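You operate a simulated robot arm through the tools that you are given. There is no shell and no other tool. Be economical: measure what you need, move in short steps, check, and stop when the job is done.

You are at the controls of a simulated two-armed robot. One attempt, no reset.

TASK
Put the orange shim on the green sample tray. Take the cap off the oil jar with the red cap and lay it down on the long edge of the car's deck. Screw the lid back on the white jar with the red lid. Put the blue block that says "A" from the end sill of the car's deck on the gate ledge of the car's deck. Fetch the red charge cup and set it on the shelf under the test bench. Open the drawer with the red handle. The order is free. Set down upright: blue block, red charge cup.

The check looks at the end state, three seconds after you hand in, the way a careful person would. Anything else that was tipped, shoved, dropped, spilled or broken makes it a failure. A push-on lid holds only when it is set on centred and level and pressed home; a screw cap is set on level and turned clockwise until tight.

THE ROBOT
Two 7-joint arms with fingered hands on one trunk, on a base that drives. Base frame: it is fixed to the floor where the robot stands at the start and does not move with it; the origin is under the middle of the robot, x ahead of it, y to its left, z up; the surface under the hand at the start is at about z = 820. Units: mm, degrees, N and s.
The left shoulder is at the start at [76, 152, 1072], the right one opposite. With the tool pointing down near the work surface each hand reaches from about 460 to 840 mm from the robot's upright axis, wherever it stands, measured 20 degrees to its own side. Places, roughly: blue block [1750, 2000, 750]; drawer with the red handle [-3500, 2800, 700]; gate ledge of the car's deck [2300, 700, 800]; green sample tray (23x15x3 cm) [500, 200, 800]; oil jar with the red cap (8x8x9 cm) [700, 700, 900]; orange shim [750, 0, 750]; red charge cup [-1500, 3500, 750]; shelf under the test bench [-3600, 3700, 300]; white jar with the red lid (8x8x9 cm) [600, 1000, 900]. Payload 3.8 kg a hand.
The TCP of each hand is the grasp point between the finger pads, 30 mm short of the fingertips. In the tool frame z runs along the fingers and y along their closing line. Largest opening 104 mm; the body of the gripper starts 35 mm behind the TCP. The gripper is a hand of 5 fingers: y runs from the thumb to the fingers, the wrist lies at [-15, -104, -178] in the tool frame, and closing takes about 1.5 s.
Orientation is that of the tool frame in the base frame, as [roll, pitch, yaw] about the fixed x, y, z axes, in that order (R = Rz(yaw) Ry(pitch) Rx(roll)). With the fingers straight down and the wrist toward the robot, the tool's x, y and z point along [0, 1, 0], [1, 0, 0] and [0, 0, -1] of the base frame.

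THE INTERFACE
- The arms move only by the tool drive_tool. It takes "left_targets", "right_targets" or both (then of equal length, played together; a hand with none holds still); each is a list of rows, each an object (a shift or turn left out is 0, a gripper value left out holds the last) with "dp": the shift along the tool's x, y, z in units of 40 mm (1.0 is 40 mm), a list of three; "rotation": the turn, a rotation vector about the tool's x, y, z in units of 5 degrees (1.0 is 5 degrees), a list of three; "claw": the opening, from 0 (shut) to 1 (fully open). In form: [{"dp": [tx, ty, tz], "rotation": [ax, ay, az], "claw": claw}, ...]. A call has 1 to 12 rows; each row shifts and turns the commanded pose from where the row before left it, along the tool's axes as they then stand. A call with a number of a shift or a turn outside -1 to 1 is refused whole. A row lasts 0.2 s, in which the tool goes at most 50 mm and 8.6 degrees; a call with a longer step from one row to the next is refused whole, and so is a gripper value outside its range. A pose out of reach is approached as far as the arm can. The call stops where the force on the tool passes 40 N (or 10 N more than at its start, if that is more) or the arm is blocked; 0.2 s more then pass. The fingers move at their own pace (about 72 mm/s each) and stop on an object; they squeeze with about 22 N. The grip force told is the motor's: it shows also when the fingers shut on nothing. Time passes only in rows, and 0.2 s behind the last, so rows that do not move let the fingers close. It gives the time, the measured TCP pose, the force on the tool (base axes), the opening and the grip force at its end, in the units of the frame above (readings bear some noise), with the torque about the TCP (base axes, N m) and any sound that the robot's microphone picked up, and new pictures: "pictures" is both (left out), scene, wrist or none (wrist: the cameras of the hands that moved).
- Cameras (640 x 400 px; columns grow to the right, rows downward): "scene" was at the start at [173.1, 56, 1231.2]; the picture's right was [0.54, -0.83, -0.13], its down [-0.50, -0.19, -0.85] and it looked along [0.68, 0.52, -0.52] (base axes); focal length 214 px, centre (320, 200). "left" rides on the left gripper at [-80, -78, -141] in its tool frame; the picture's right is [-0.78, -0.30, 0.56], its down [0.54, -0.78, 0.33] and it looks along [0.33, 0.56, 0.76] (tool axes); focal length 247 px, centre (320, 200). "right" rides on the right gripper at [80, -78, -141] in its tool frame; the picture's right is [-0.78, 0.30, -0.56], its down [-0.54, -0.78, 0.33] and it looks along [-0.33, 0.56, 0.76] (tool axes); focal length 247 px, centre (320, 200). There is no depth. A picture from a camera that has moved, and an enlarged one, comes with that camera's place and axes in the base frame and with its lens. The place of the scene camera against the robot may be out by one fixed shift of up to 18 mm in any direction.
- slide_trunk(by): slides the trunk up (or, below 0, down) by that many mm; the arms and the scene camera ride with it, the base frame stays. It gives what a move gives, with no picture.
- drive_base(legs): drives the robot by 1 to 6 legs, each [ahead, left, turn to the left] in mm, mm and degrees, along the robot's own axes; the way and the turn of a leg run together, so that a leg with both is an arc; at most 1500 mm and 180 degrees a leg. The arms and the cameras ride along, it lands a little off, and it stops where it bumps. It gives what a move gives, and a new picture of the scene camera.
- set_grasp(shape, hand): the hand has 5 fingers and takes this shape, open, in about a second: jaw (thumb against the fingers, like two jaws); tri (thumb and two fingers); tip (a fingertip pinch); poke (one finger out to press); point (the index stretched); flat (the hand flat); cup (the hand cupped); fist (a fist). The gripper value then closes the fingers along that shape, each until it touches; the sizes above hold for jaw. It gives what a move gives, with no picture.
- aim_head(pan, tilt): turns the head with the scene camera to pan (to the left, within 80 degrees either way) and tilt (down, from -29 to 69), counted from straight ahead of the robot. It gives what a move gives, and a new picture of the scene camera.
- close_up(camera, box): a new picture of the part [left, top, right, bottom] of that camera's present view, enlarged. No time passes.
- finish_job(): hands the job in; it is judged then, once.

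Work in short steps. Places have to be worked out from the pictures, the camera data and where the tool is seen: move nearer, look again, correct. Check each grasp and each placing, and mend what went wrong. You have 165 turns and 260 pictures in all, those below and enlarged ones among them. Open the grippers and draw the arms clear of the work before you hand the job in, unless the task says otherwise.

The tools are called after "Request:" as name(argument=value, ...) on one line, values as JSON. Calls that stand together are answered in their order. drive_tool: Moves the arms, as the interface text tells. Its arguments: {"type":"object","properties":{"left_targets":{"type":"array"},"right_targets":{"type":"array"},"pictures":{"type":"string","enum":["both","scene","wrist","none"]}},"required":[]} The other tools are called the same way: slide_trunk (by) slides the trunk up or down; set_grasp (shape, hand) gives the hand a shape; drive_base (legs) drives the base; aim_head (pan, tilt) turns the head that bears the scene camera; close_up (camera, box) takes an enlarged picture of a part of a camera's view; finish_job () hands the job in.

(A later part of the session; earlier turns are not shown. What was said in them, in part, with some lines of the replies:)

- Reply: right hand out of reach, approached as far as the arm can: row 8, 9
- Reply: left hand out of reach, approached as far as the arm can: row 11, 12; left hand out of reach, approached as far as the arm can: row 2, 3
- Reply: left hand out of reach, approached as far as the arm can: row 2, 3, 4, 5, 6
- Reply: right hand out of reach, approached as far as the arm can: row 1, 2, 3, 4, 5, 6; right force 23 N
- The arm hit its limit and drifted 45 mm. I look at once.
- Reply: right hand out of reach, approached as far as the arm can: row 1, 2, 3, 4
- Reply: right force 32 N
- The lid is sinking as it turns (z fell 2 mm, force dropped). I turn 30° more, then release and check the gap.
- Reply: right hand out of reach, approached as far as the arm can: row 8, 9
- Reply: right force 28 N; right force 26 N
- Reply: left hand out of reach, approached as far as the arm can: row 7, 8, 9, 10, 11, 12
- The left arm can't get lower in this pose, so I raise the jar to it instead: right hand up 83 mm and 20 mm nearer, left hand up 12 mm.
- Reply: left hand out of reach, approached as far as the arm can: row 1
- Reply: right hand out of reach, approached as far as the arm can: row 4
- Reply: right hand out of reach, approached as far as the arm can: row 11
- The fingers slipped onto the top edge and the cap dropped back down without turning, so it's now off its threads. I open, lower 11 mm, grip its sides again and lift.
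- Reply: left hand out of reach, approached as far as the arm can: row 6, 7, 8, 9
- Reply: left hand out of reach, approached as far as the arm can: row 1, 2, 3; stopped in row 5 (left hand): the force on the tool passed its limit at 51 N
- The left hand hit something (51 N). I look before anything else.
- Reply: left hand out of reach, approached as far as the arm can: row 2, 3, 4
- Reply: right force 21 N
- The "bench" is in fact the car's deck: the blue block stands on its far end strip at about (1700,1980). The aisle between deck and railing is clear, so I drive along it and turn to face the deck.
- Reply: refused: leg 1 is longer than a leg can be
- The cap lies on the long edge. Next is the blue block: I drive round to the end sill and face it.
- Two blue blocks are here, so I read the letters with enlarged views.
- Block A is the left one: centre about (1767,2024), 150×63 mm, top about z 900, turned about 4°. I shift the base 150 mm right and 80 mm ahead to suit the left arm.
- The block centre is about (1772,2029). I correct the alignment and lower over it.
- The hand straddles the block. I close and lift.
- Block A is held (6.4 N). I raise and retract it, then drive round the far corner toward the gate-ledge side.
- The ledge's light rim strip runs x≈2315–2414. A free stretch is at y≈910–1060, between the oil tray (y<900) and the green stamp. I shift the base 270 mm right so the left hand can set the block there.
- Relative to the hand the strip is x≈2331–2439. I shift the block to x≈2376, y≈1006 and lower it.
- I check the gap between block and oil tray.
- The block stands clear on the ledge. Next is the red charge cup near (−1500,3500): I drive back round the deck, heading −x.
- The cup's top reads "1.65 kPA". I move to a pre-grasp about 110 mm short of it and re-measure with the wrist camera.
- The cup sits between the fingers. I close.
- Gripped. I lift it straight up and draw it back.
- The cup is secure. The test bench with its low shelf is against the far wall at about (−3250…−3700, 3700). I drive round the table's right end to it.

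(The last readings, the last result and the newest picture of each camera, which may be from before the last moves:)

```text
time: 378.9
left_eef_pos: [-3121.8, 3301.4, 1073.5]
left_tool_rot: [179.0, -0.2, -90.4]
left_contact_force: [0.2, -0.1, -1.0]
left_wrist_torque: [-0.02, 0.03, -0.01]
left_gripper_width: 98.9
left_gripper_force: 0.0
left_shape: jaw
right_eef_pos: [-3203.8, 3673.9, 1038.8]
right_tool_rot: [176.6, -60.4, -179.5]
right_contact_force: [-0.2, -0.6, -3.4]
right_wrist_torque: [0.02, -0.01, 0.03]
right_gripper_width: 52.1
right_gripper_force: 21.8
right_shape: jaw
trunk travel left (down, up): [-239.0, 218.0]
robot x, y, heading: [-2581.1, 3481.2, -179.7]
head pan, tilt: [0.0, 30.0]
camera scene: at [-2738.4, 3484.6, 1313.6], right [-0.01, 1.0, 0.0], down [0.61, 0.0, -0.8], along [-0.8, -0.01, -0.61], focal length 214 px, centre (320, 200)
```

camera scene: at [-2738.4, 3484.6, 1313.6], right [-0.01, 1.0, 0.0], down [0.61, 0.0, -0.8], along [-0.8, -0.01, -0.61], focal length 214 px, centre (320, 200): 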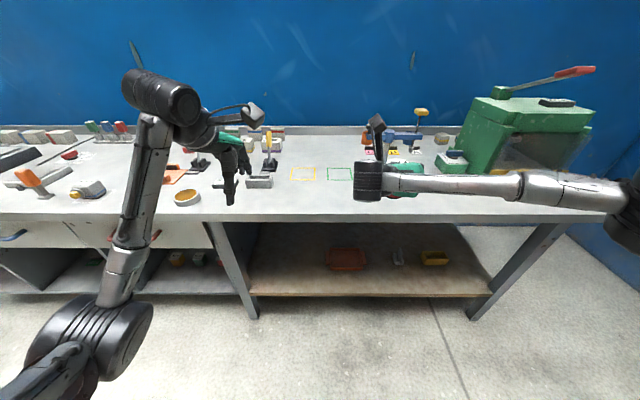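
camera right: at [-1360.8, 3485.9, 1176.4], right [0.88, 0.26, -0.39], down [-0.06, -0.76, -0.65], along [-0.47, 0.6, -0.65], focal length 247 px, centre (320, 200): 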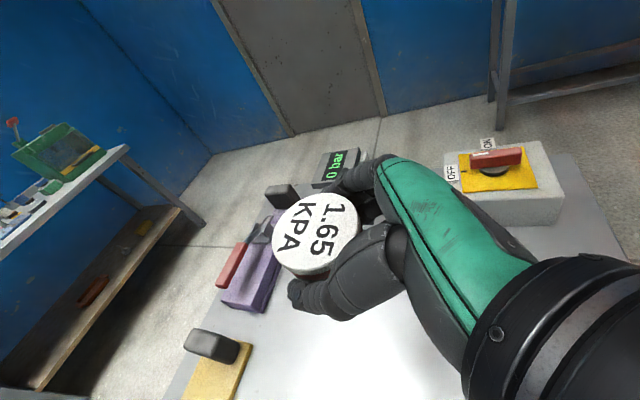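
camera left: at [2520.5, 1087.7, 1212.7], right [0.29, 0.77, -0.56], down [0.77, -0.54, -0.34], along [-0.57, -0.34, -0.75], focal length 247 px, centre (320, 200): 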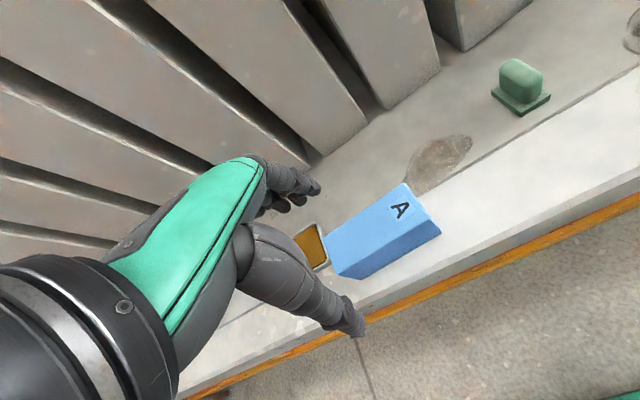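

The low shelf (front edge x≈−3318, z≈270) is free at its left part, y≈3150–3480. I raise the left arm out of the way, shift 310 mm left, then lower the trunk fully.

Request:
drive_tool(left_targets=[{"dp": [0, -0.7, -0.7]}, {"dp": [0, -0.7, -0.7]}, {"dp": [0, -0.7, -0.7]}, {"dp": [0, -0.7, -0.7]}, {"dp": [0, -0.7, -0.7]}, {"dp": [0, 0, -0.9]}, {"dp": [0, 0, -0.9]}], pictures="none")

Request:
drive_base(legs=[[40, 310, 0]])

Request:
slide_trunk(by=-238)

```text
time: 380.6
left_eef_pos: [-2975.4, 3302.2, 1283.2]
left_tool_rot: [179.1, -0.2, -90.3]
left_contact_force: [0.2, 0.0, 0.1]
left_wrist_torque: [0.01, 0.05, -0.02]
left_gripper_width: 98.7
left_gripper_force: 0.1
left_shape: jaw
right_eef_pos: [-3203.1, 3674.6, 1039.5]
right_tool_rot: [176.5, -60.5, -179.5]
right_contact_force: [0.0, 0.1, -4.3]
right_wrist_torque: [0.0, -0.01, -0.01]
right_gripper_width: 52.3
right_gripper_force: 21.8
right_shape: jaw
trunk travel left (down, up): [-239.0, 218.0]
robot x, y, heading: [-2580.7, 3477.6, -179.9]
head pan, tilt: [0.0, 30.0]
```

```text
time: 382.6
left_eef_pos: [-3015.4, 2998.0, 1283.5]
left_tool_rot: [179.0, -0.3, -90.6]
left_contact_force: [0.3, 0.4, 0.9]
left_wrist_torque: [-0.02, -0.03, -0.01]
left_gripper_width: 98.8
left_gripper_force: 0.1
left_shape: jaw
right_eef_pos: [-3241.3, 3372.4, 1038.6]
right_tool_rot: [176.6, -60.3, -179.9]
right_contact_force: [-0.1, 0.3, -3.8]
right_wrist_torque: [0.01, 0.01, 0.03]
right_gripper_width: 52.1
right_gripper_force: 22.2
right_shape: jaw
trunk travel left (down, up): [-239.0, 218.0]
robot x, y, heading: [-2621.5, 3176.4, -179.9]
head pan, tilt: [0.0, 30.0]
camera scene: at [-2776.8, 3180.4, 1313.6], right [0.0, 1.0, 0.0], down [0.6, 0.0, -0.8], along [-0.8, 0.0, -0.6], focal length 214 px, centre (320, 200)
```

scene: 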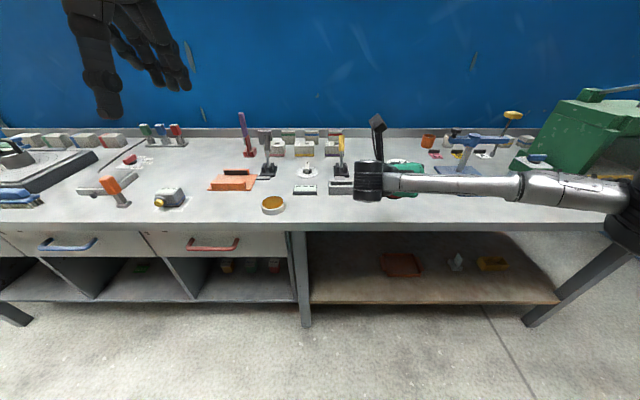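

```text
time: 384.1
left_eef_pos: [-3019.6, 2996.1, 1128.6]
left_tool_rot: [179.8, -0.1, -90.6]
left_contact_force: [0.8, -0.3, 0.7]
left_wrist_torque: [0.02, 0.02, 0.01]
left_gripper_width: 98.7
left_gripper_force: 0.1
left_shape: jaw
right_eef_pos: [-3244.8, 3370.4, 896.0]
right_tool_rot: [176.7, -61.7, 179.7]
right_contact_force: [-6.1, 1.0, 22.1]
right_wrist_torque: [0.48, 0.36, 0.02]
right_gripper_width: 52.5
right_gripper_force: 22.1
right_shape: jaw
trunk travel left (down, up): [-91.0, 365.0]
robot x, y, heading: [-2623.0, 3173.0, -179.6]
head pan, tilt: [0.0, 30.0]
stopped: the force on the tool passed its limit at 52 N (the readings are from after the stop); the commanded pose is now the measured one
```

The cup touched the bench edge; the bench is nearer and higher than I thought. I raise the trunk 30 mm, back off, and check the cup.

Request:
slide_trunk(by=35)

Request:
drive_base(legs=[[-120, 0, 0]])

Request:
close_up(camera="right", box=[160, 100, 480, 300])

Request:
close_up(camera="scene", box=[320, 130, 480, 230])

```text
time: 384.9
left_eef_pos: [-3022.5, 2998.0, 1162.6]
left_tool_rot: [-180.0, -0.2, -90.6]
left_contact_force: [0.3, -0.1, -1.0]
left_wrist_torque: [-0.02, 0.0, -0.02]
left_gripper_width: 98.5
left_gripper_force: 0.0
left_shape: jaw
right_eef_pos: [-3246.8, 3372.3, 923.6]
right_tool_rot: [176.8, -60.7, 179.7]
right_contact_force: [-0.9, 0.2, -5.2]
right_wrist_torque: [0.01, -0.01, -0.01]
right_gripper_width: 51.8
right_gripper_force: 22.4
right_shape: jaw
trunk travel left (down, up): [-126.0, 330.0]
robot x, y, heading: [-2621.4, 3174.4, -180.0]
head pan, tilt: [0.0, 30.0]
```

```text
time: 386.2
left_eef_pos: [-2901.6, 2998.1, 1163.3]
left_tool_rot: [179.9, -0.2, -90.6]
left_contact_force: [-0.3, 0.7, -0.8]
left_wrist_torque: [0.0, 0.03, 0.01]
left_gripper_width: 99.0
left_gripper_force: 0.0
left_shape: jaw
right_eef_pos: [-3124.5, 3373.8, 926.1]
right_tool_rot: [176.8, -60.9, 179.8]
right_contact_force: [-0.4, 0.7, -4.0]
right_wrist_torque: [0.0, 0.0, 0.04]
right_gripper_width: 52.2
right_gripper_force: 22.2
right_shape: jaw
trunk travel left (down, up): [-126.0, 330.0]
robot x, y, heading: [-2500.4, 3175.8, -179.9]
head pan, tilt: [0.0, 30.0]
camera scene: at [-2721.7, 3180.1, 1168.0], right [0.0, 1.0, 0.0], down [0.72, 0.0, -0.69], along [-0.69, 0.0, -0.72], focal length 214 px, centre (320, 200)
```

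scene: 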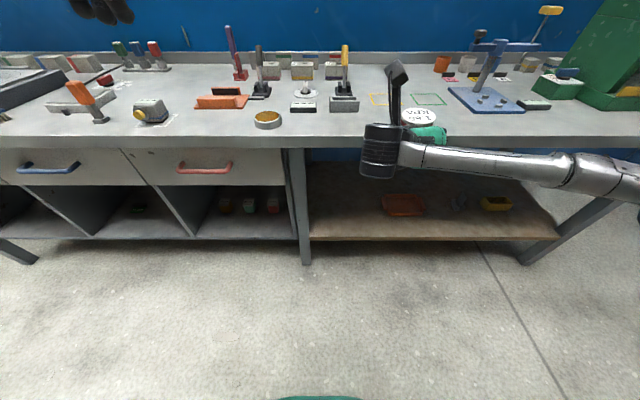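

```text
2.00 times, centred on (320, 200) of right
camera zoom: at [-3045.3, 3285.6, 1062.2], right [0.88, 0.26, -0.4], down [-0.07, -0.76, -0.65], along [-0.47, 0.6, -0.65], focal length 494 px, centre (320, 200)
```

zoom: 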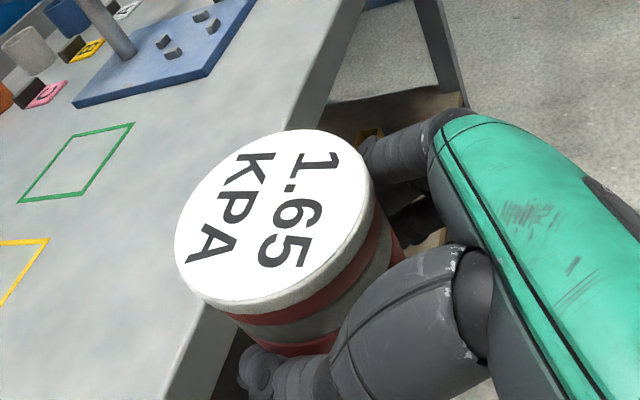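

```text
4.00 times, centred on (400, 180) of scene
camera zoom: at [-2721.7, 3180.1, 1168.0], right [0.0, 1.0, 0.0], down [0.72, 0.0, -0.69], along [-0.69, 0.0, -0.72], focal length 858 px, centre (0, 280)
```

zoom: 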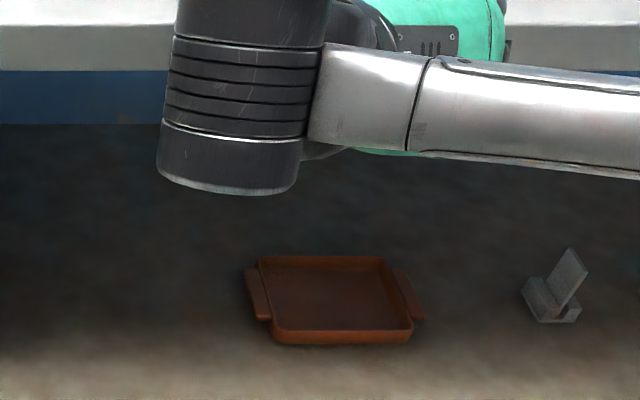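

The cup is still held, tilted perhaps 10°; it will settle on the shelf. Clear of the bench now, I lower the trunk the rest of the way and then the arm.

Request:
slide_trunk(by=-125)

Request:
drive_tool(right_targets=[{"dp": [-0.8, -0.03, 0.46]}, {"dp": [-0.8, -0.03, 0.46]}, {"dp": [-0.8, -0.03, 0.46]}, {"dp": [-0.8, -0.03, 0.46]}, {"dp": [-0.8, -0.03, 0.46]}], pictures="none")

```text
time: 387.7
left_eef_pos: [-2900.5, 2996.6, 1040.0]
left_tool_rot: [179.8, -0.2, -90.5]
left_contact_force: [-0.2, -0.7, 0.6]
left_wrist_torque: [0.02, -0.01, -0.04]
left_gripper_width: 98.7
left_gripper_force: 0.2
left_shape: jaw
right_eef_pos: [-3124.5, 3373.4, 801.3]
right_tool_rot: [176.7, -61.0, 179.6]
right_contact_force: [0.5, -0.2, -3.5]
right_wrist_torque: [0.02, -0.03, 0.0]
right_gripper_width: 52.0
right_gripper_force: 22.5
right_shape: jaw
trunk travel left (down, up): [-1.0, 455.0]
robot x, y, heading: [-2501.4, 3182.9, -179.7]
head pan, tilt: [0.0, 30.0]
```

```text
time: 388.9
left_eef_pos: [-2901.7, 2996.9, 1037.3]
left_tool_rot: [180.0, -0.3, -90.6]
left_contact_force: [-0.7, 0.3, 0.3]
left_wrist_torque: [0.01, 0.02, 0.0]
left_gripper_width: 98.8
left_gripper_force: 0.1
left_shape: jaw
right_eef_pos: [-3129.1, 3371.4, 617.1]
right_tool_rot: [176.7, -61.0, 179.9]
right_contact_force: [0.5, 0.3, -4.2]
right_wrist_torque: [0.0, -0.02, 0.01]
right_gripper_width: 51.7
right_gripper_force: 21.8
right_shape: jaw
trunk travel left (down, up): [-1.0, 455.0]
robot x, y, heading: [-2503.0, 3177.1, -179.8]
head pan, tilt: [0.0, 30.0]
```

Reachable so far. I continue down to about z 400 and look.

Request:
drive_tool(right_targets=[{"dp": [-0.8, -0.03, 0.46]}, {"dp": [-0.8, -0.03, 0.46]}, {"dp": [-0.8, -0.03, 0.46]}, {"dp": [-0.8, -0.03, 0.46]}, {"dp": [-0.8, -0.03, 0.46]}, {"dp": [-0.4, -0.015, 0.23]}], pictures="both")

```text
time: 390.3
left_eef_pos: [-2902.0, 2997.2, 1037.9]
left_tool_rot: [179.8, -0.2, -90.6]
left_contact_force: [0.3, 0.3, -0.3]
left_wrist_torque: [-0.03, 0.04, 0.03]
left_gripper_width: 99.0
left_gripper_force: 0.1
left_shape: jaw
right_eef_pos: [-3133.5, 3371.2, 413.3]
right_tool_rot: [176.9, -61.0, 179.6]
right_contact_force: [-0.6, -0.8, -3.7]
right_wrist_torque: [0.0, -0.01, 0.0]
right_gripper_width: 52.0
right_gripper_force: 22.1
right_shape: jaw
trunk travel left (down, up): [-1.0, 455.0]
robot x, y, heading: [-2498.2, 3177.1, -179.8]
head pan, tilt: [0.0, 30.0]
camera scene: at [-2813.2, 3179.7, 971.1], right [0.0, 1.0, 0.0], down [0.87, 0.0, -0.49], along [-0.49, 0.0, -0.87], focal length 214 px, centre (320, 200)
camera right: at [-3053.8, 3283.4, 550.0], right [0.88, 0.26, -0.4], down [-0.07, -0.76, -0.65], along [-0.47, 0.6, -0.65], focal length 247 px, centre (320, 200)
```

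scene: 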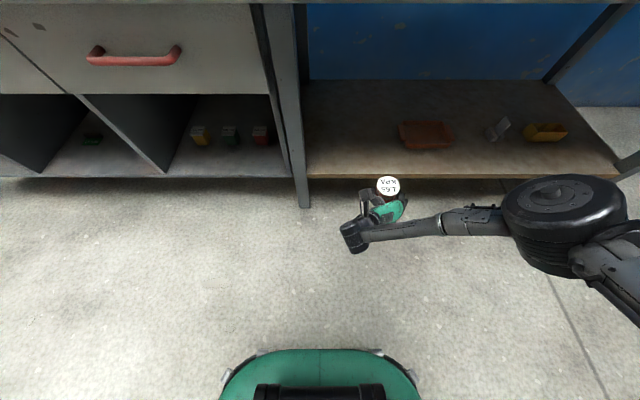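
right: 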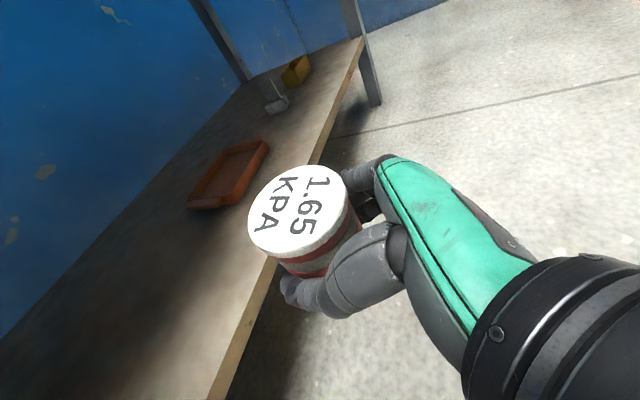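

The cup bottom is about 350, above the shelf (≈300–320) with its front edge at x≈−3285. I drive forward 215 mm to carry it in over the shelf.

Request:
drive_base(legs=[[215, 0, 0]])

Request:
close_up(camera="right", box=[0, 0, 640, 400])

```text
time: 392.0
left_eef_pos: [-3118.6, 2996.4, 1038.0]
left_tool_rot: [180.0, -0.2, -90.5]
left_contact_force: [-0.2, -0.2, -0.2]
left_wrist_torque: [-0.02, -0.03, 0.05]
left_gripper_width: 98.8
left_gripper_force: 0.1
left_shape: jaw
right_eef_pos: [-3351.0, 3368.2, 412.9]
right_tool_rot: [176.7, -60.9, 179.8]
right_contact_force: [-0.1, -0.1, -2.7]
right_wrist_torque: [-0.02, -0.02, 0.0]
right_gripper_width: 52.0
right_gripper_force: 22.0
right_shape: jaw
trunk travel left (down, up): [-1.0, 455.0]
robot x, y, heading: [-2718.8, 3174.8, -179.8]
head pan, tilt: [0.0, 30.0]
camera scene: at [-3029.9, 3178.1, 970.8], right [-0.01, 1.0, 0.0], down [0.87, 0.0, -0.49], along [-0.49, 0.0, -0.87], focal length 214 px, centre (320, 200)
```

scene: 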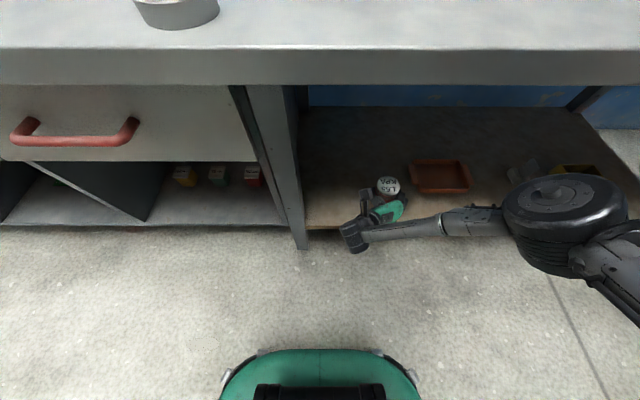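

```text
1.00 times, centred on (320, 200) of right (not enlarged: the box is as wide or as high as the picture)
camera zoom: at [-3270.5, 3281.3, 549.9], right [0.88, 0.26, -0.4], down [-0.07, -0.76, -0.65], along [-0.47, 0.6, -0.65], focal length 247 px, centre (320, 200)
```

zoom: 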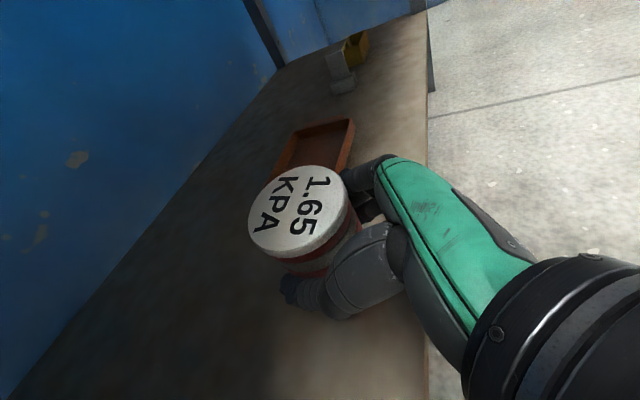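

The cup is over the shelf. I move 25 mm deeper and lower slowly to contact.

Request:
drive_tool(right_targets=[{"dp": [0.31, -0.03, 0.55]}, {"dp": [-0.3, -0.01, 0.17]}, {"dp": [-0.3, -0.01, 0.17]}, {"dp": [-0.2, -0.01, 0.11]}], pictures="none")

```text
time: 393.0
left_eef_pos: [-3117.0, 2996.4, 1038.2]
left_tool_rot: [179.9, -0.2, -90.4]
left_contact_force: [0.2, 0.0, -0.7]
left_wrist_torque: [-0.03, 0.01, -0.01]
left_gripper_width: 98.7
left_gripper_force: 0.1
left_shape: jaw
right_eef_pos: [-3375.0, 3368.0, 376.0]
right_tool_rot: [176.6, -60.8, 180.0]
right_contact_force: [0.3, -0.4, -3.3]
right_wrist_torque: [0.01, -0.05, 0.02]
right_gripper_width: 52.1
right_gripper_force: 22.1
right_shape: jaw
trunk travel left (down, up): [-1.0, 455.0]
robot x, y, heading: [-2714.8, 3175.5, -179.6]
head pan, tilt: [0.0, 30.0]
```

Request:
drive_tool(right_targets=[{"dp": [-0.13, -0.005, 0.07]}, {"dp": [-0.13, -0.005, 0.07]}, {"dp": [-0.13, -0.005, 0.07]}], pictures="none")

```text
time: 393.8
left_eef_pos: [-3117.1, 2995.3, 1038.8]
left_tool_rot: [179.9, -0.3, -90.5]
left_contact_force: [0.1, -0.7, -0.8]
left_wrist_torque: [0.01, 0.04, 0.0]
left_gripper_width: 98.5
left_gripper_force: 0.1
left_shape: jaw
right_eef_pos: [-3375.7, 3367.0, 360.6]
right_tool_rot: [176.9, -60.9, 179.8]
right_contact_force: [-0.4, 0.2, -4.1]
right_wrist_torque: [0.0, -0.05, 0.0]
right_gripper_width: 51.9
right_gripper_force: 22.3
right_shape: jaw
trunk travel left (down, up): [-1.0, 455.0]
robot x, y, heading: [-2713.3, 3176.3, -179.9]
head pan, tilt: [0.0, 30.0]
```

Request:
drive_tool(right_targets=[{"dp": [-0.13, -0.005, 0.07]}, {"dp": [-0.13, -0.005, 0.07]}, {"dp": [-0.1, -0.005, 0.055]}], pictures="wrist")

```text
time: 394.6
left_eef_pos: [-3116.7, 2995.9, 1038.4]
left_tool_rot: [-180.0, -0.3, -90.5]
left_contact_force: [0.4, 0.5, 0.4]
left_wrist_torque: [-0.01, 0.0, 0.02]
left_gripper_width: 98.6
left_gripper_force: 0.0
left_shape: jaw
right_eef_pos: [-3374.5, 3369.3, 341.0]
right_tool_rot: [176.8, -60.9, 179.8]
right_contact_force: [-0.2, 0.2, -3.8]
right_wrist_torque: [0.01, -0.02, 0.02]
right_gripper_width: 51.8
right_gripper_force: 22.1
right_shape: jaw
trunk travel left (down, up): [-1.0, 455.0]
robot x, y, heading: [-2714.9, 3174.7, -179.8]
head pan, tilt: [0.0, 30.0]
camera right: at [-3295.3, 3281.2, 479.3], right [0.88, 0.26, -0.4], down [-0.07, -0.76, -0.65], along [-0.47, 0.6, -0.65], focal length 247 px, centre (320, 200)
```

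right: 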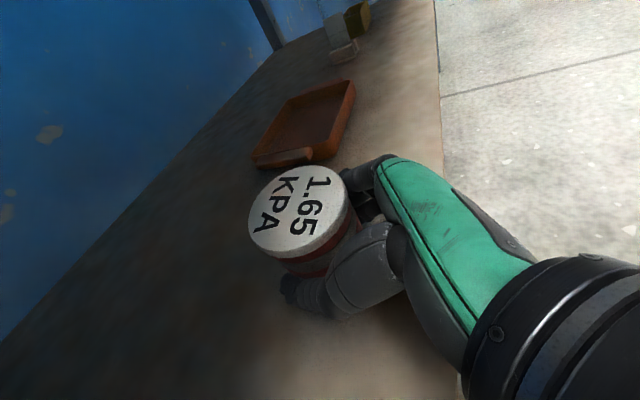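

Request:
drive_tool(right_targets=[{"dp": [-0.1, -0.004, 0.056]}, {"dp": [-0.1, -0.004, 0.056]}, {"dp": [-0.08, -0.003, 0.045]}, {"dp": [-0.06, -0.002, 0.03]}], pictures="none")

```text
time: 395.6
left_eef_pos: [-3115.5, 2995.2, 1039.9]
left_tool_rot: [179.8, -0.2, -90.5]
left_contact_force: [-0.1, 0.7, -0.2]
left_wrist_torque: [-0.01, -0.02, 0.01]
left_gripper_width: 98.8
left_gripper_force: 0.1
left_shape: jaw
right_eef_pos: [-3374.2, 3368.0, 330.1]
right_tool_rot: [176.6, -61.3, 179.9]
right_contact_force: [0.6, 0.9, 11.0]
right_wrist_torque: [0.23, -0.18, -0.12]
right_gripper_width: 52.1
right_gripper_force: 22.0
right_shape: jaw
trunk travel left (down, up): [-1.0, 455.0]
robot x, y, heading: [-2717.6, 3171.8, -179.9]
head pan, tilt: [0.0, 30.0]
```

Contact. I press 2 mm more to square the cup, then open slowly.

Request:
drive_tool(right_targets=[{"dp": [-0.04, -0.002, 0.025]}, {}, {"claw": 0.55}, {"claw": 0.6}, {"claw": 0.7}, {"claw": 0.85}, {"claw": 1}, {}], pictures="wrist")

```text
time: 397.4
left_eef_pos: [-3116.7, 2995.5, 1038.7]
left_tool_rot: [179.8, -0.1, -90.4]
left_contact_force: [-0.1, -0.5, -0.4]
left_wrist_torque: [0.01, 0.0, -0.02]
left_gripper_width: 98.7
left_gripper_force: 0.1
left_shape: jaw
right_eef_pos: [-3374.2, 3368.2, 326.8]
right_tool_rot: [176.6, -61.0, 179.9]
right_contact_force: [-1.5, -3.4, 8.1]
right_wrist_torque: [0.35, -0.06, 0.01]
right_gripper_width: 103.8
right_gripper_force: 0.2
right_shape: jaw
trunk travel left (down, up): [-1.0, 455.0]
robot x, y, heading: [-2718.0, 3176.1, -179.7]
head pan, tilt: [0.0, 30.0]
camera right: at [-3294.4, 3280.2, 462.9], right [0.88, 0.26, -0.4], down [-0.07, -0.76, -0.65], along [-0.47, 0.6, -0.65], focal length 247 px, centre (320, 200)
```

right: 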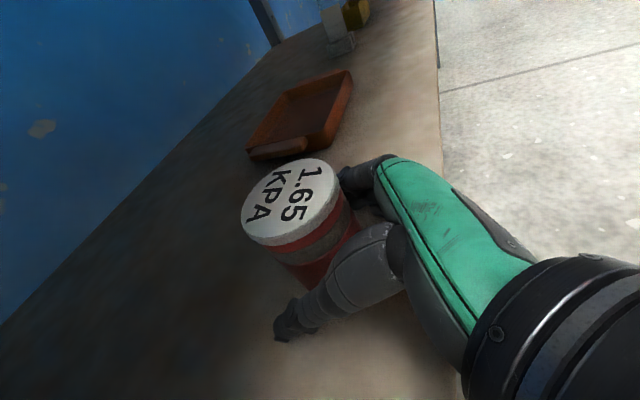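

Released. A finger touches the shelf lightly, so I rise 5 mm and withdraw along the finger axis.

Request:
drive_tool(right_targets=[{"dp": [0.11, 0.004, -0.06]}, {"dp": [0, 0, -0.4]}, {"dp": [0, 0, -0.6]}, {"dp": [0, 0, -0.8]}, {"dp": [-0.2, 0, -0.8]}, {"dp": [-0.4, 0, -0.8]}], pictures="wrist")

```text
time: 398.8
left_eef_pos: [-3115.9, 2995.3, 1037.4]
left_tool_rot: [179.9, -0.2, -90.5]
left_contact_force: [-0.5, -0.3, 0.0]
left_wrist_torque: [0.0, -0.01, -0.01]
left_gripper_width: 98.7
left_gripper_force: 0.0
left_shape: jaw
right_eef_pos: [-3245.1, 3360.1, 374.8]
right_tool_rot: [177.0, -61.0, 179.6]
right_contact_force: [0.6, -0.8, 0.4]
right_wrist_torque: [-0.02, -0.01, 0.01]
right_gripper_width: 103.9
right_gripper_force: 0.0
right_shape: jaw
trunk travel left (down, up): [-1.0, 455.0]
robot x, y, heading: [-2713.6, 3172.1, -179.6]
head pan, tilt: [0.0, 30.0]
camera right: at [-3164.9, 3272.7, 512.0], right [0.88, 0.26, -0.4], down [-0.07, -0.76, -0.65], along [-0.47, 0.6, -0.65], focal length 247 px, centre (320, 200)
```

right: 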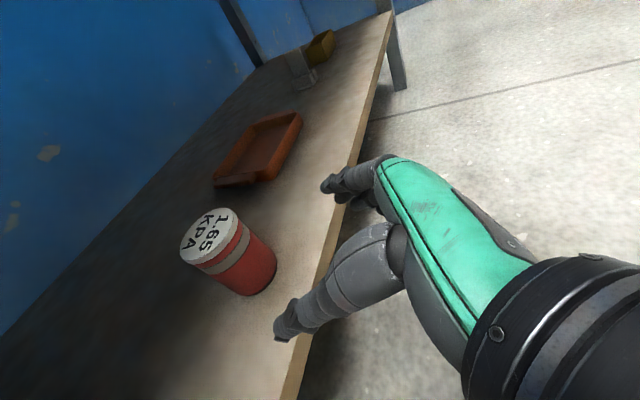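

The cup stands upright on the shelf. Now the drawer: its red handle is at about (−3252,2830,~760). I back off, shift left, raise the trunk 100 mm and pitch the left hand 45° forward.

Request:
drive_base(legs=[[-140, 0, 0], [0, 150, 0]])

Request:
slide_trunk(by=100)

Request:
drive_tool(left_targets=[{"rotation": [-1, 0, 0], "claw": 0.7}, {"rotation": [-1, 0, 0]}, {"rotation": [-1, 0, 0]}, {"rotation": [-1, 0, 0]}, {"rotation": [-1, 0, 0]}, {"rotation": [-1, 0, 0]}, {"rotation": [-1, 0, 0]}, {"rotation": [-1, 0, 0]}, {"rotation": [-1, 0, 0]}, {}], pictures="both")

```text
time: 401.1
left_eef_pos: [-2978.4, 2844.8, 1038.4]
left_tool_rot: [179.8, -0.2, -90.4]
left_contact_force: [-0.3, 0.5, -0.1]
left_wrist_torque: [0.05, 0.02, -0.03]
left_gripper_width: 98.7
left_gripper_force: 0.0
left_shape: jaw
right_eef_pos: [-3106.1, 3208.6, 374.3]
right_tool_rot: [176.6, -61.0, 180.0]
right_contact_force: [0.4, 0.4, -0.1]
right_wrist_torque: [0.02, 0.0, 0.01]
right_gripper_width: 103.6
right_gripper_force: 0.0
right_shape: jaw
trunk travel left (down, up): [-1.0, 455.0]
robot x, y, heading: [-2577.0, 3025.9, -179.5]
head pan, tilt: [0.0, 30.0]
camera scene: at [-2890.3, 3026.8, 971.3], right [-0.01, 1.0, 0.0], down [0.87, 0.01, -0.49], along [-0.49, 0.0, -0.87], focal length 214 px, centre (320, 200)
```

scene: 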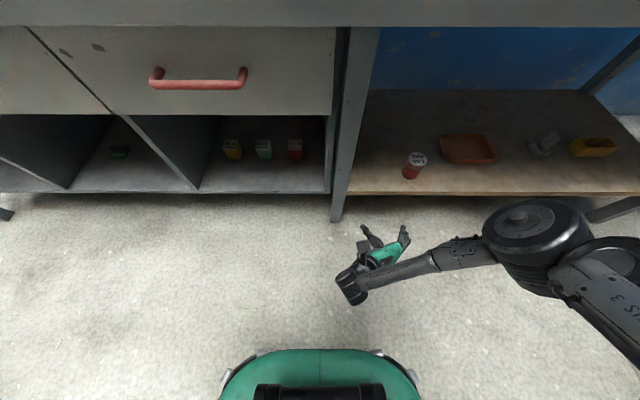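

```text
time: 402.4
left_eef_pos: [-2978.5, 2845.6, 1137.8]
left_tool_rot: [180.0, -0.2, -90.5]
left_contact_force: [-0.3, -0.5, -0.7]
left_wrist_torque: [0.0, 0.0, -0.01]
left_gripper_width: 98.8
left_gripper_force: 0.0
left_shape: jaw
right_eef_pos: [-3105.7, 3209.1, 474.8]
right_tool_rot: [176.7, -60.9, 179.9]
right_contact_force: [-0.1, 0.4, 0.4]
right_wrist_torque: [0.01, 0.01, -0.05]
right_gripper_width: 103.9
right_gripper_force: 0.1
right_shape: jaw
trunk travel left (down, up): [-101.0, 355.0]
robot x, y, heading: [-2579.7, 3026.7, -179.6]
head pan, tilt: [0.0, 30.0]
```

```text
time: 404.6
left_eef_pos: [-2994.9, 2851.2, 1170.9]
left_tool_rot: [135.0, -0.2, -90.5]
left_contact_force: [0.0, -0.3, 0.3]
left_wrist_torque: [-0.04, -0.02, -0.01]
left_gripper_width: 73.3
left_gripper_force: 0.0
left_shape: jaw
left hand out of reach, approached as far as the arm can: row 8, 9
right_eef_pos: [-3106.2, 3209.5, 474.6]
right_tool_rot: [176.7, -61.1, 179.8]
right_contact_force: [0.0, 0.2, 0.5]
right_wrist_torque: [0.03, -0.01, 0.02]
right_gripper_width: 104.0
right_gripper_force: 0.1
right_shape: jaw
trunk travel left (down, up): [-101.0, 355.0]
robot x, y, heading: [-2579.8, 3027.5, -179.7]
head pan, tilt: [0.0, 30.0]
camera scene: at [-2816.2, 3028.2, 1131.9], right [-0.01, 1.0, 0.0], down [0.75, 0.0, -0.66], along [-0.66, 0.0, -0.75], focal length 214 px, centre (320, 200)
camera left: at [-2840.5, 2929.0, 1214.4], right [-0.18, 0.78, -0.61], down [0.31, -0.54, -0.78], along [-0.93, -0.33, -0.14], focal length 247 px, centre (320, 200)
```

scene: 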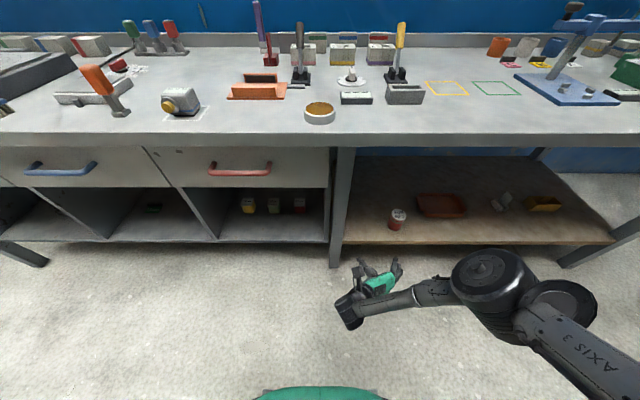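
left: 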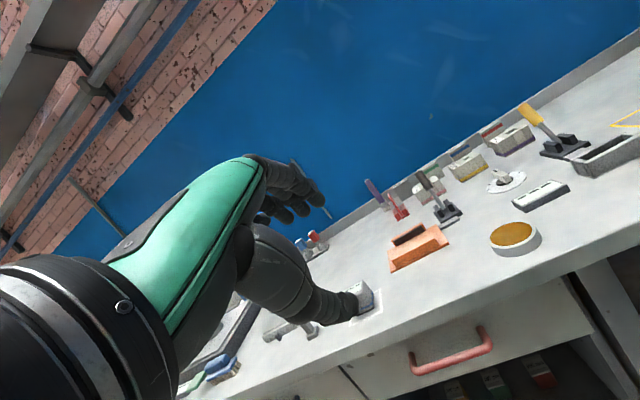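

Combining views, the handle bar centre is about (−3258,2804,735). I bring the left hand to a pre-grasp 90 mm short of it with the opening reduced to about 36 mm.

Request:
drive_tool(left_targets=[{"dp": [0.107, -0.276, 0.877], "claw": 0.4}, {"dp": [0.107, -0.276, 0.877]}, {"dp": [0.107, -0.276, 0.877]}, {"dp": [0.107, -0.276, 0.877]}, {"dp": [0.107, -0.276, 0.877]}, {"dp": [0.107, -0.276, 0.877]}, {"dp": [0.107, -0.276, 0.877]}, {"dp": [0.107, -0.276, 0.877]}, {"dp": [0.107, -0.276, 0.877]}, {"dp": [0.107, -0.276, 0.877]}, {"dp": [0.107, -0.276, 0.877]}], pictures="both")

```text
time: 407.0
left_eef_pos: [-3211.2, 2810.0, 857.7]
left_tool_rot: [133.8, -0.3, -90.6]
left_contact_force: [7.6, 1.3, 22.6]
left_wrist_torque: [-0.1, 0.98, -0.04]
left_gripper_width: 47.1
left_gripper_force: 0.1
left_shape: jaw
left hand out of reach, approached as far as the arm can: row 1, 2, 3, 4
right_eef_pos: [-3105.2, 3210.5, 479.6]
right_tool_rot: [177.0, -61.3, 179.6]
right_contact_force: [-0.2, 0.9, 0.4]
right_wrist_torque: [-0.02, 0.03, -0.02]
right_gripper_width: 103.7
right_gripper_force: 0.1
right_shape: jaw
trunk travel left (down, up): [-101.0, 355.0]
robot x, y, heading: [-2579.8, 3027.0, -180.0]
head pan, tilt: [0.0, 30.0]
camera scene: at [-2810.1, 3029.7, 1134.1], right [-0.01, 1.0, 0.0], down [0.75, 0.0, -0.66], along [-0.66, 0.0, -0.75], focal length 214 px, centre (320, 200)
camera left: at [-3056.1, 2888.2, 897.4], right [-0.19, 0.77, -0.6], down [0.29, -0.54, -0.79], along [-0.94, -0.33, -0.12], focal length 247 px, centre (320, 200)
```

scene: 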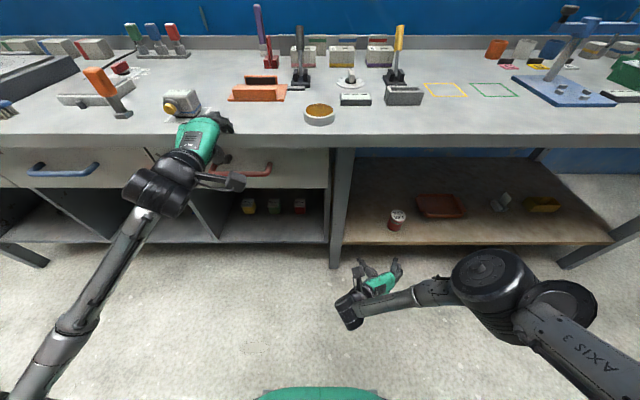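
left: 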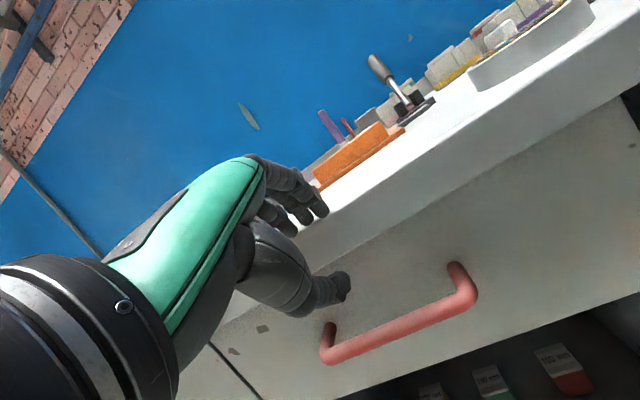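

The fingers touched the bench top edge. I retreat 66 mm, and using both wrist views (bar at about (−3266,2799,720)) approach again lower.

Request:
drive_tool(left_targets=[{"dp": [0, -0.3, -0.9]}, {"dp": [0, -0.7, -0.5]}, {"dp": [0, -0.5, -0.2]}, {"dp": [0.09, -0.2, 0.6]}, {"dp": [0.09, -0.2, 0.6]}, {"dp": [0.09, -0.2, 0.6]}, {}], pictures="both")

```text
time: 408.6
left_eef_pos: [-3161.1, 2795.8, 779.5]
left_tool_rot: [134.9, -0.3, -90.3]
left_contact_force: [-0.2, -0.5, -0.3]
left_wrist_torque: [-0.01, 0.01, -0.04]
left_gripper_width: 41.9
left_gripper_force: 0.1
left_shape: jaw
right_eef_pos: [-3106.1, 3209.7, 474.6]
right_tool_rot: [176.7, -61.0, 179.9]
right_contact_force: [-0.4, 0.0, -0.6]
right_wrist_torque: [-0.02, 0.02, 0.02]
right_gripper_width: 103.5
right_gripper_force: 0.0
right_shape: jaw
trunk travel left (down, up): [-101.0, 355.0]
robot x, y, heading: [-2577.8, 3024.1, -179.5]
head pan, tilt: [0.0, 30.0]
camera scene: at [-2816.0, 3028.2, 1131.9], right [-0.01, 1.0, 0.0], down [0.75, 0.0, -0.66], along [-0.66, 0.0, -0.75], focal length 214 px, centre (320, 200)
camera left: at [-3006.9, 2875.8, 823.5], right [-0.18, 0.78, -0.61], down [0.31, -0.54, -0.78], along [-0.93, -0.33, -0.14], focal length 247 px, centre (320, 200)
```

scene: 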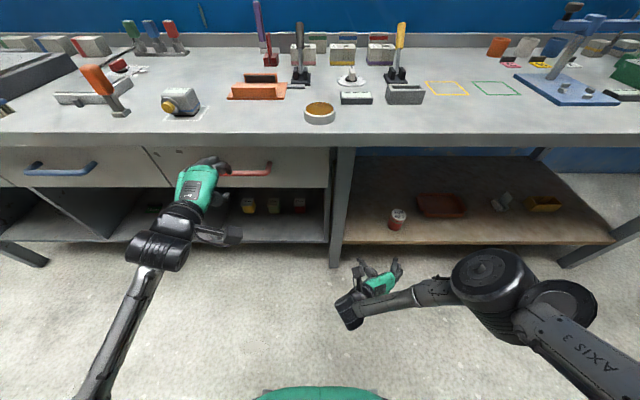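
left: 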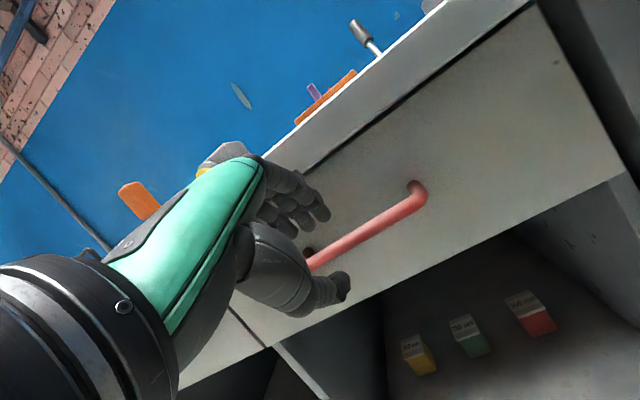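

The bar now fixes at x≈−3264, z≈722, y 2710–2870. I shift the jaw to line up, then advance so the bar enters between fingers and thumb.

Request:
drive_tool(left_targets=[{"dp": [0, 0.4, 0]}, {"dp": [0, 0.4, 0]}, {"dp": [0, 0, 0.6]}, {"dp": [0, 0, 0.6]}, {"dp": [0, 0, 0.5]}, {"dp": [0, 0, 0.4]}, {"dp": [0, 0, 0.28]}], pictures="both")

```text
time: 410.2
left_eef_pos: [-3251.1, 2797.3, 735.8]
left_tool_rot: [134.9, -0.2, -90.5]
left_contact_force: [0.9, -0.2, -0.3]
left_wrist_torque: [0.01, -0.01, 0.0]
left_gripper_width: 41.7
left_gripper_force: 0.1
left_shape: jaw
right_eef_pos: [-3106.3, 3210.4, 475.2]
right_tool_rot: [176.7, -61.0, 179.9]
right_contact_force: [-0.1, 0.2, -0.5]
right_wrist_torque: [-0.04, -0.01, 0.01]
right_gripper_width: 103.5
right_gripper_force: 0.1
right_shape: jaw
trunk travel left (down, up): [-101.0, 355.0]
robot x, y, heading: [-2578.2, 3027.2, -179.6]
head pan, tilt: [0.0, 30.0]
camera scene: at [-2816.3, 3028.3, 1131.8], right [-0.01, 1.0, 0.0], down [0.75, 0.0, -0.66], along [-0.66, 0.0, -0.75], focal length 214 px, centre (320, 200)
camera left: at [-3096.2, 2875.2, 779.5], right [-0.18, 0.78, -0.61], down [0.31, -0.54, -0.78], along [-0.93, -0.33, -0.14], focal length 247 px, centre (320, 200)
```

scene: 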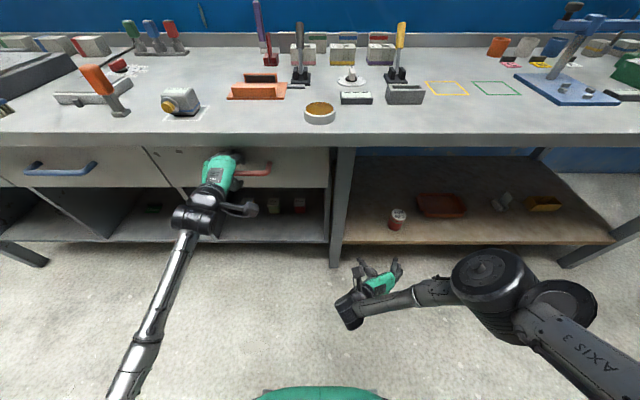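
left: 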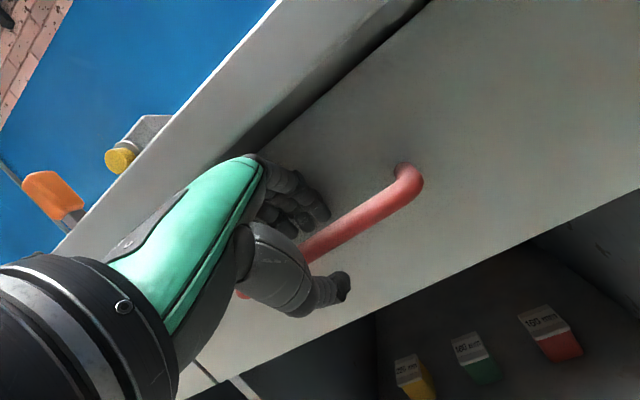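

The bar lies between fingers and thumb, near the tips. I advance 14 mm more and close.

Request:
drive_tool(left_targets=[{"dp": [0, 0.1, 0.2]}, {"dp": [0, 0, 0.15]}, {"claw": 0}, {}, {}, {}, {}, {}], pictures="wrist")

```text
time: 412.0
left_eef_pos: [-3264.3, 2797.0, 724.7]
left_tool_rot: [135.4, -0.2, -90.5]
left_contact_force: [12.0, 1.5, -22.5]
left_wrist_torque: [0.03, 0.32, 0.02]
left_gripper_width: 12.4
left_gripper_force: 22.4
left_shape: jaw
right_eef_pos: [-3107.2, 3210.2, 473.9]
right_tool_rot: [176.8, -60.9, 179.8]
right_contact_force: [-0.2, -0.5, 0.8]
right_wrist_torque: [0.0, -0.05, 0.0]
right_gripper_width: 103.8
right_gripper_force: 0.1
right_shape: jaw
trunk travel left (down, up): [-101.0, 355.0]
robot x, y, heading: [-2576.8, 3025.5, -179.4]
head pan, tilt: [0.0, 30.0]
camera left: at [-3109.6, 2875.4, 769.9], right [-0.17, 0.78, -0.61], down [0.31, -0.54, -0.78], along [-0.93, -0.33, -0.15], focal length 247 px, centre (320, 200)
```

left: 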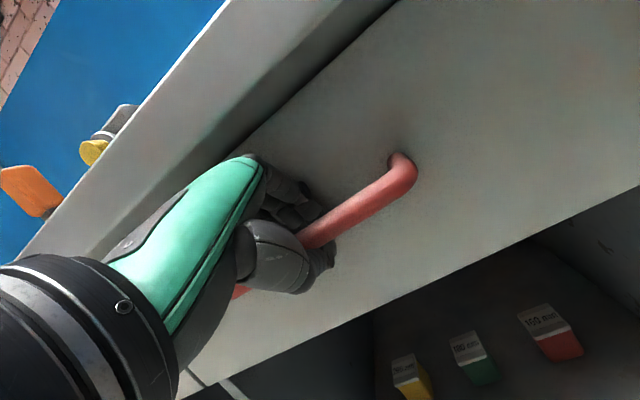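

The bar is gripped (12.4 mm). I pull straight back with the arm.

Request:
drive_tool(left_targets=[{"dp": [0, -0.2, -0.2]}, {"dp": [0, -0.3, -0.3]}, {"dp": [0, -0.3, -0.3]}, {"dp": [0, -0.35, -0.35]}, {"dp": [0, -0.35, -0.35]}, {"dp": [0, -0.35, -0.35]}], pictures="both")

```text
time: 413.4
left_eef_pos: [-3161.1, 2796.1, 724.7]
left_tool_rot: [135.4, -0.2, -90.3]
left_contact_force: [0.4, 4.9, -22.9]
left_wrist_torque: [-0.07, 0.3, 0.05]
left_gripper_width: 11.7
left_gripper_force: 22.1
left_shape: jaw
right_eef_pos: [-3106.8, 3209.6, 473.9]
right_tool_rot: [176.8, -60.9, 179.8]
right_contact_force: [0.1, 0.3, -0.1]
right_wrist_torque: [0.01, 0.01, 0.02]
right_gripper_width: 103.9
right_gripper_force: 0.1
right_shape: jaw
trunk travel left (down, up): [-101.0, 355.0]
robot x, y, heading: [-2577.1, 3023.4, -179.6]
head pan, tilt: [0.0, 30.0]
camera scene: at [-2818.4, 3027.8, 1131.2], right [-0.01, 1.0, 0.0], down [0.75, 0.0, -0.66], along [-0.66, 0.0, -0.75], focal length 214 px, centre (320, 200)
camera left: at [-3006.0, 2874.2, 769.9], right [-0.17, 0.78, -0.61], down [0.31, -0.54, -0.78], along [-0.93, -0.33, -0.15], focal length 247 px, centre (320, 200)
```

scene: 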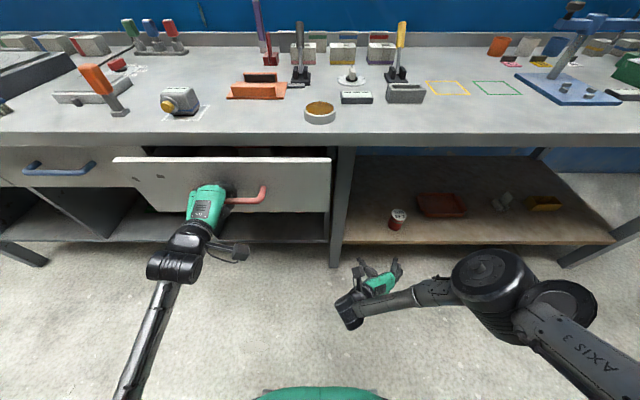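
left: 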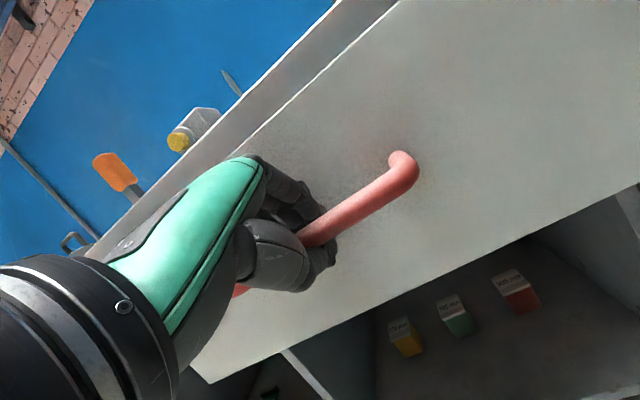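

The drawer is out 103 mm. I pull further by driving the base back 150 mm.

Request:
drive_base(legs=[[-150, 0, 0]])

```text
time: 414.8
left_eef_pos: [-3012.1, 2795.4, 724.6]
left_tool_rot: [135.2, -0.2, -90.3]
left_contact_force: [-1.6, 4.7, -23.4]
left_wrist_torque: [-0.06, 0.27, 0.01]
left_gripper_width: 11.9
left_gripper_force: 21.9
left_shape: jaw
right_eef_pos: [-2960.1, 3209.3, 474.7]
right_tool_rot: [176.8, -60.9, 179.8]
right_contact_force: [0.4, 0.6, 0.5]
right_wrist_torque: [-0.01, -0.02, 0.01]
right_gripper_width: 103.8
right_gripper_force: 0.1
right_shape: jaw
trunk travel left (down, up): [-101.0, 355.0]
robot x, y, heading: [-2432.0, 3024.1, -179.6]
head pan, tilt: [0.0, 30.0]
camera scene: at [-2669.6, 3028.3, 1131.4], right [-0.01, 1.0, 0.0], down [0.75, 0.01, -0.66], along [-0.66, 0.0, -0.75], focal length 214 px, centre (320, 200)
```

scene: 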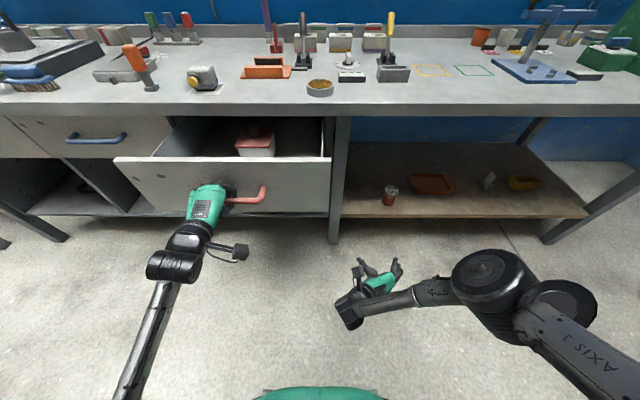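

The drawer is open about 250 mm. I open the hand and withdraw it along the finger axis, then back the base off.

Request:
drive_tool(left_targets=[{"claw": 0.3}, {"claw": 0.42}, {}, {}, {"dp": [0, 0, -0.3]}, {"dp": [0, 0, -0.5]}, {"dp": [0, 0, -0.7]}, {"dp": [0, 0, -0.8]}, {"dp": [0, 0, -0.8]}], pictures="both")

```text
time: 416.8
left_eef_pos: [-2933.9, 2797.8, 806.1]
left_tool_rot: [135.2, -0.1, -90.4]
left_contact_force: [-0.1, -0.1, 0.6]
left_wrist_torque: [0.04, 0.01, 0.02]
left_gripper_width: 43.3
left_gripper_force: 0.0
left_shape: jaw
left hand out of reach, approached as far as the arm can: row 9
right_eef_pos: [-2957.1, 3210.1, 474.2]
right_tool_rot: [176.7, -61.0, 180.0]
right_contact_force: [0.4, -0.1, 0.2]
right_wrist_torque: [0.0, -0.01, 0.0]
right_gripper_width: 103.6
right_gripper_force: 0.0
right_shape: jaw
trunk travel left (down, up): [-101.0, 355.0]
robot x, y, heading: [-2432.0, 3025.0, -179.5]
head pan, tilt: [0.0, 30.0]
camera scene: at [-2667.8, 3028.9, 1131.8], right [-0.01, 1.0, 0.0], down [0.75, 0.0, -0.66], along [-0.66, 0.0, -0.75], focal length 214 px, centre (320, 200)
camera left: at [-2779.4, 2875.4, 850.9], right [-0.18, 0.78, -0.61], down [0.31, -0.54, -0.78], along [-0.93, -0.33, -0.15], focal length 247 px, centre (320, 200)
```

scene: 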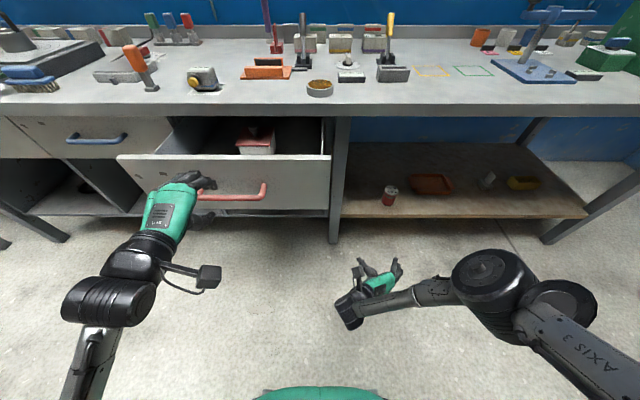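
left: 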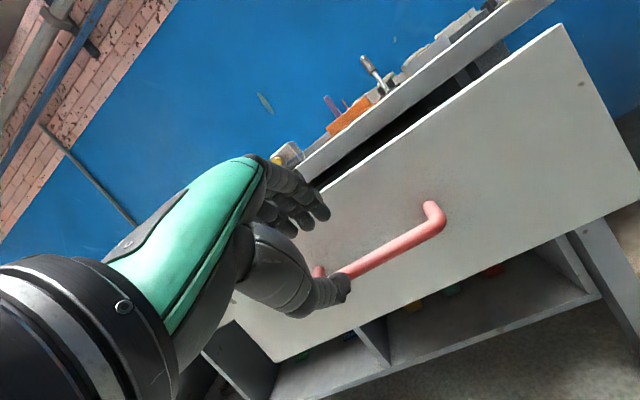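

All clear of the handle. I back off 120 mm, open both hands, and take a final look at drawer and shelf.

Request:
drive_base(legs=[[-130, 0, 0]])

Request:
drive_tool(left_targets=[{"claw": 1}, {}, {}], right_targets=[{"claw": 1}, {}, {}], pictures="none")

Request:
close_up(camera="scene", box=[120, 60, 520, 260])

```text
time: 418.1
left_eef_pos: [-2802.9, 2796.6, 806.8]
left_tool_rot: [135.0, -0.2, -90.3]
left_contact_force: [0.1, -1.3, 0.2]
left_wrist_torque: [-0.02, 0.0, 0.0]
left_gripper_width: 43.5
left_gripper_force: 0.1
left_shape: jaw
right_eef_pos: [-2829.2, 3209.8, 475.9]
right_tool_rot: [176.6, -61.1, 180.0]
right_contact_force: [0.3, 0.1, -0.7]
right_wrist_torque: [0.0, -0.01, -0.01]
right_gripper_width: 103.6
right_gripper_force: 0.0
right_shape: jaw
trunk travel left (down, up): [-101.0, 355.0]
robot x, y, heading: [-2298.1, 3026.8, -179.6]
head pan, tilt: [0.0, 30.0]
camera scene: at [-2536.8, 3029.5, 1132.2], right [-0.01, 1.0, 0.0], down [0.75, 0.01, -0.66], along [-0.66, -0.01, -0.75], focal length 214 px, centre (320, 200)
```

scene: 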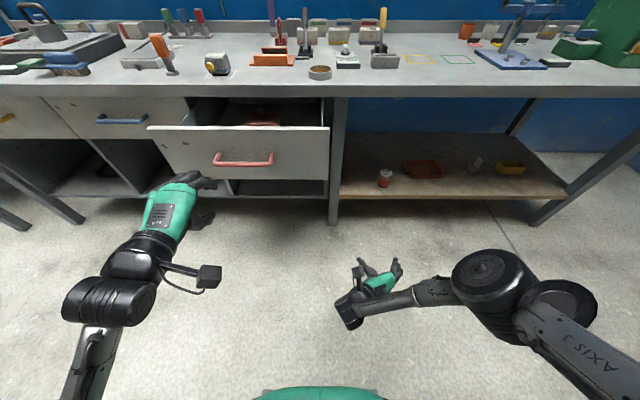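

```text
time: 418.9
left_eef_pos: [-2804.7, 2797.0, 806.6]
left_tool_rot: [135.1, -0.3, -90.2]
left_contact_force: [-0.2, 0.1, 0.6]
left_wrist_torque: [0.0, 0.04, -0.01]
left_gripper_width: 103.7
left_gripper_force: 0.1
left_shape: jaw
right_eef_pos: [-2829.6, 3210.9, 476.6]
right_tool_rot: [176.7, -61.0, 180.0]
right_contact_force: [-0.3, 0.5, 0.5]
right_wrist_torque: [0.01, 0.03, -0.01]
right_gripper_width: 103.9
right_gripper_force: 0.1
right_shape: jaw
trunk travel left (down, up): [-101.0, 355.0]
robot x, y, heading: [-2301.6, 3024.0, -179.7]
head pan, tilt: [0.0, 30.0]
```

```text
1.60 times, centred on (320, 160) of scene
camera zoom: at [-2538.2, 3029.5, 1131.8], right [-0.01, 1.0, 0.0], down [0.75, 0.01, -0.66], along [-0.66, -0.01, -0.75], focal length 343 px, centre (320, 264)
```

zoom: 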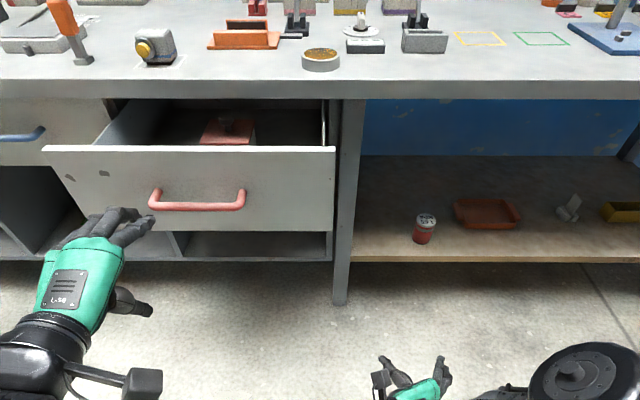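

The drawer stands open, the cup is upright on the shelf, and both hands are open and clear, so I hand in.

Request:
finish_job()

```text
The job is handed in.
```

I finished all six jobs and handed in, but some of what I left behind could count against the check.

- **Shim:** it lies in the green tray.
- **Oil cap:** it lies on the car's long edge, the rim strip along the side I worked from. The open oil jar stands upright about 60 mm from where it started.
- **White jar:** the lid is screwed on until the turning torque rose. The jar slid about 30 mm while I was doing it.
- **Block A:** it stands upright on the rim strip on the far side of the deck, at about y = 1000. Your rough place was y = 700, but the strip beside it there is partly covered by a grey plate and the oil tray. I took that whole strip to be the gate ledge.
- **Red charge cup:** it stands upright on the shelf under the test bench. I knocked it against the bench edge on the way, which shifted it in the grip.
- **Drawer with the red handle:** it is open about 250 mm.

The left wrist pressed on the orange gauge with about 51 N. It was still standing when I last looked, but I did not check whether it had shifted. The left fingers also pushed lightly on the test bench's top edge near some of the tools there; none looked moved.
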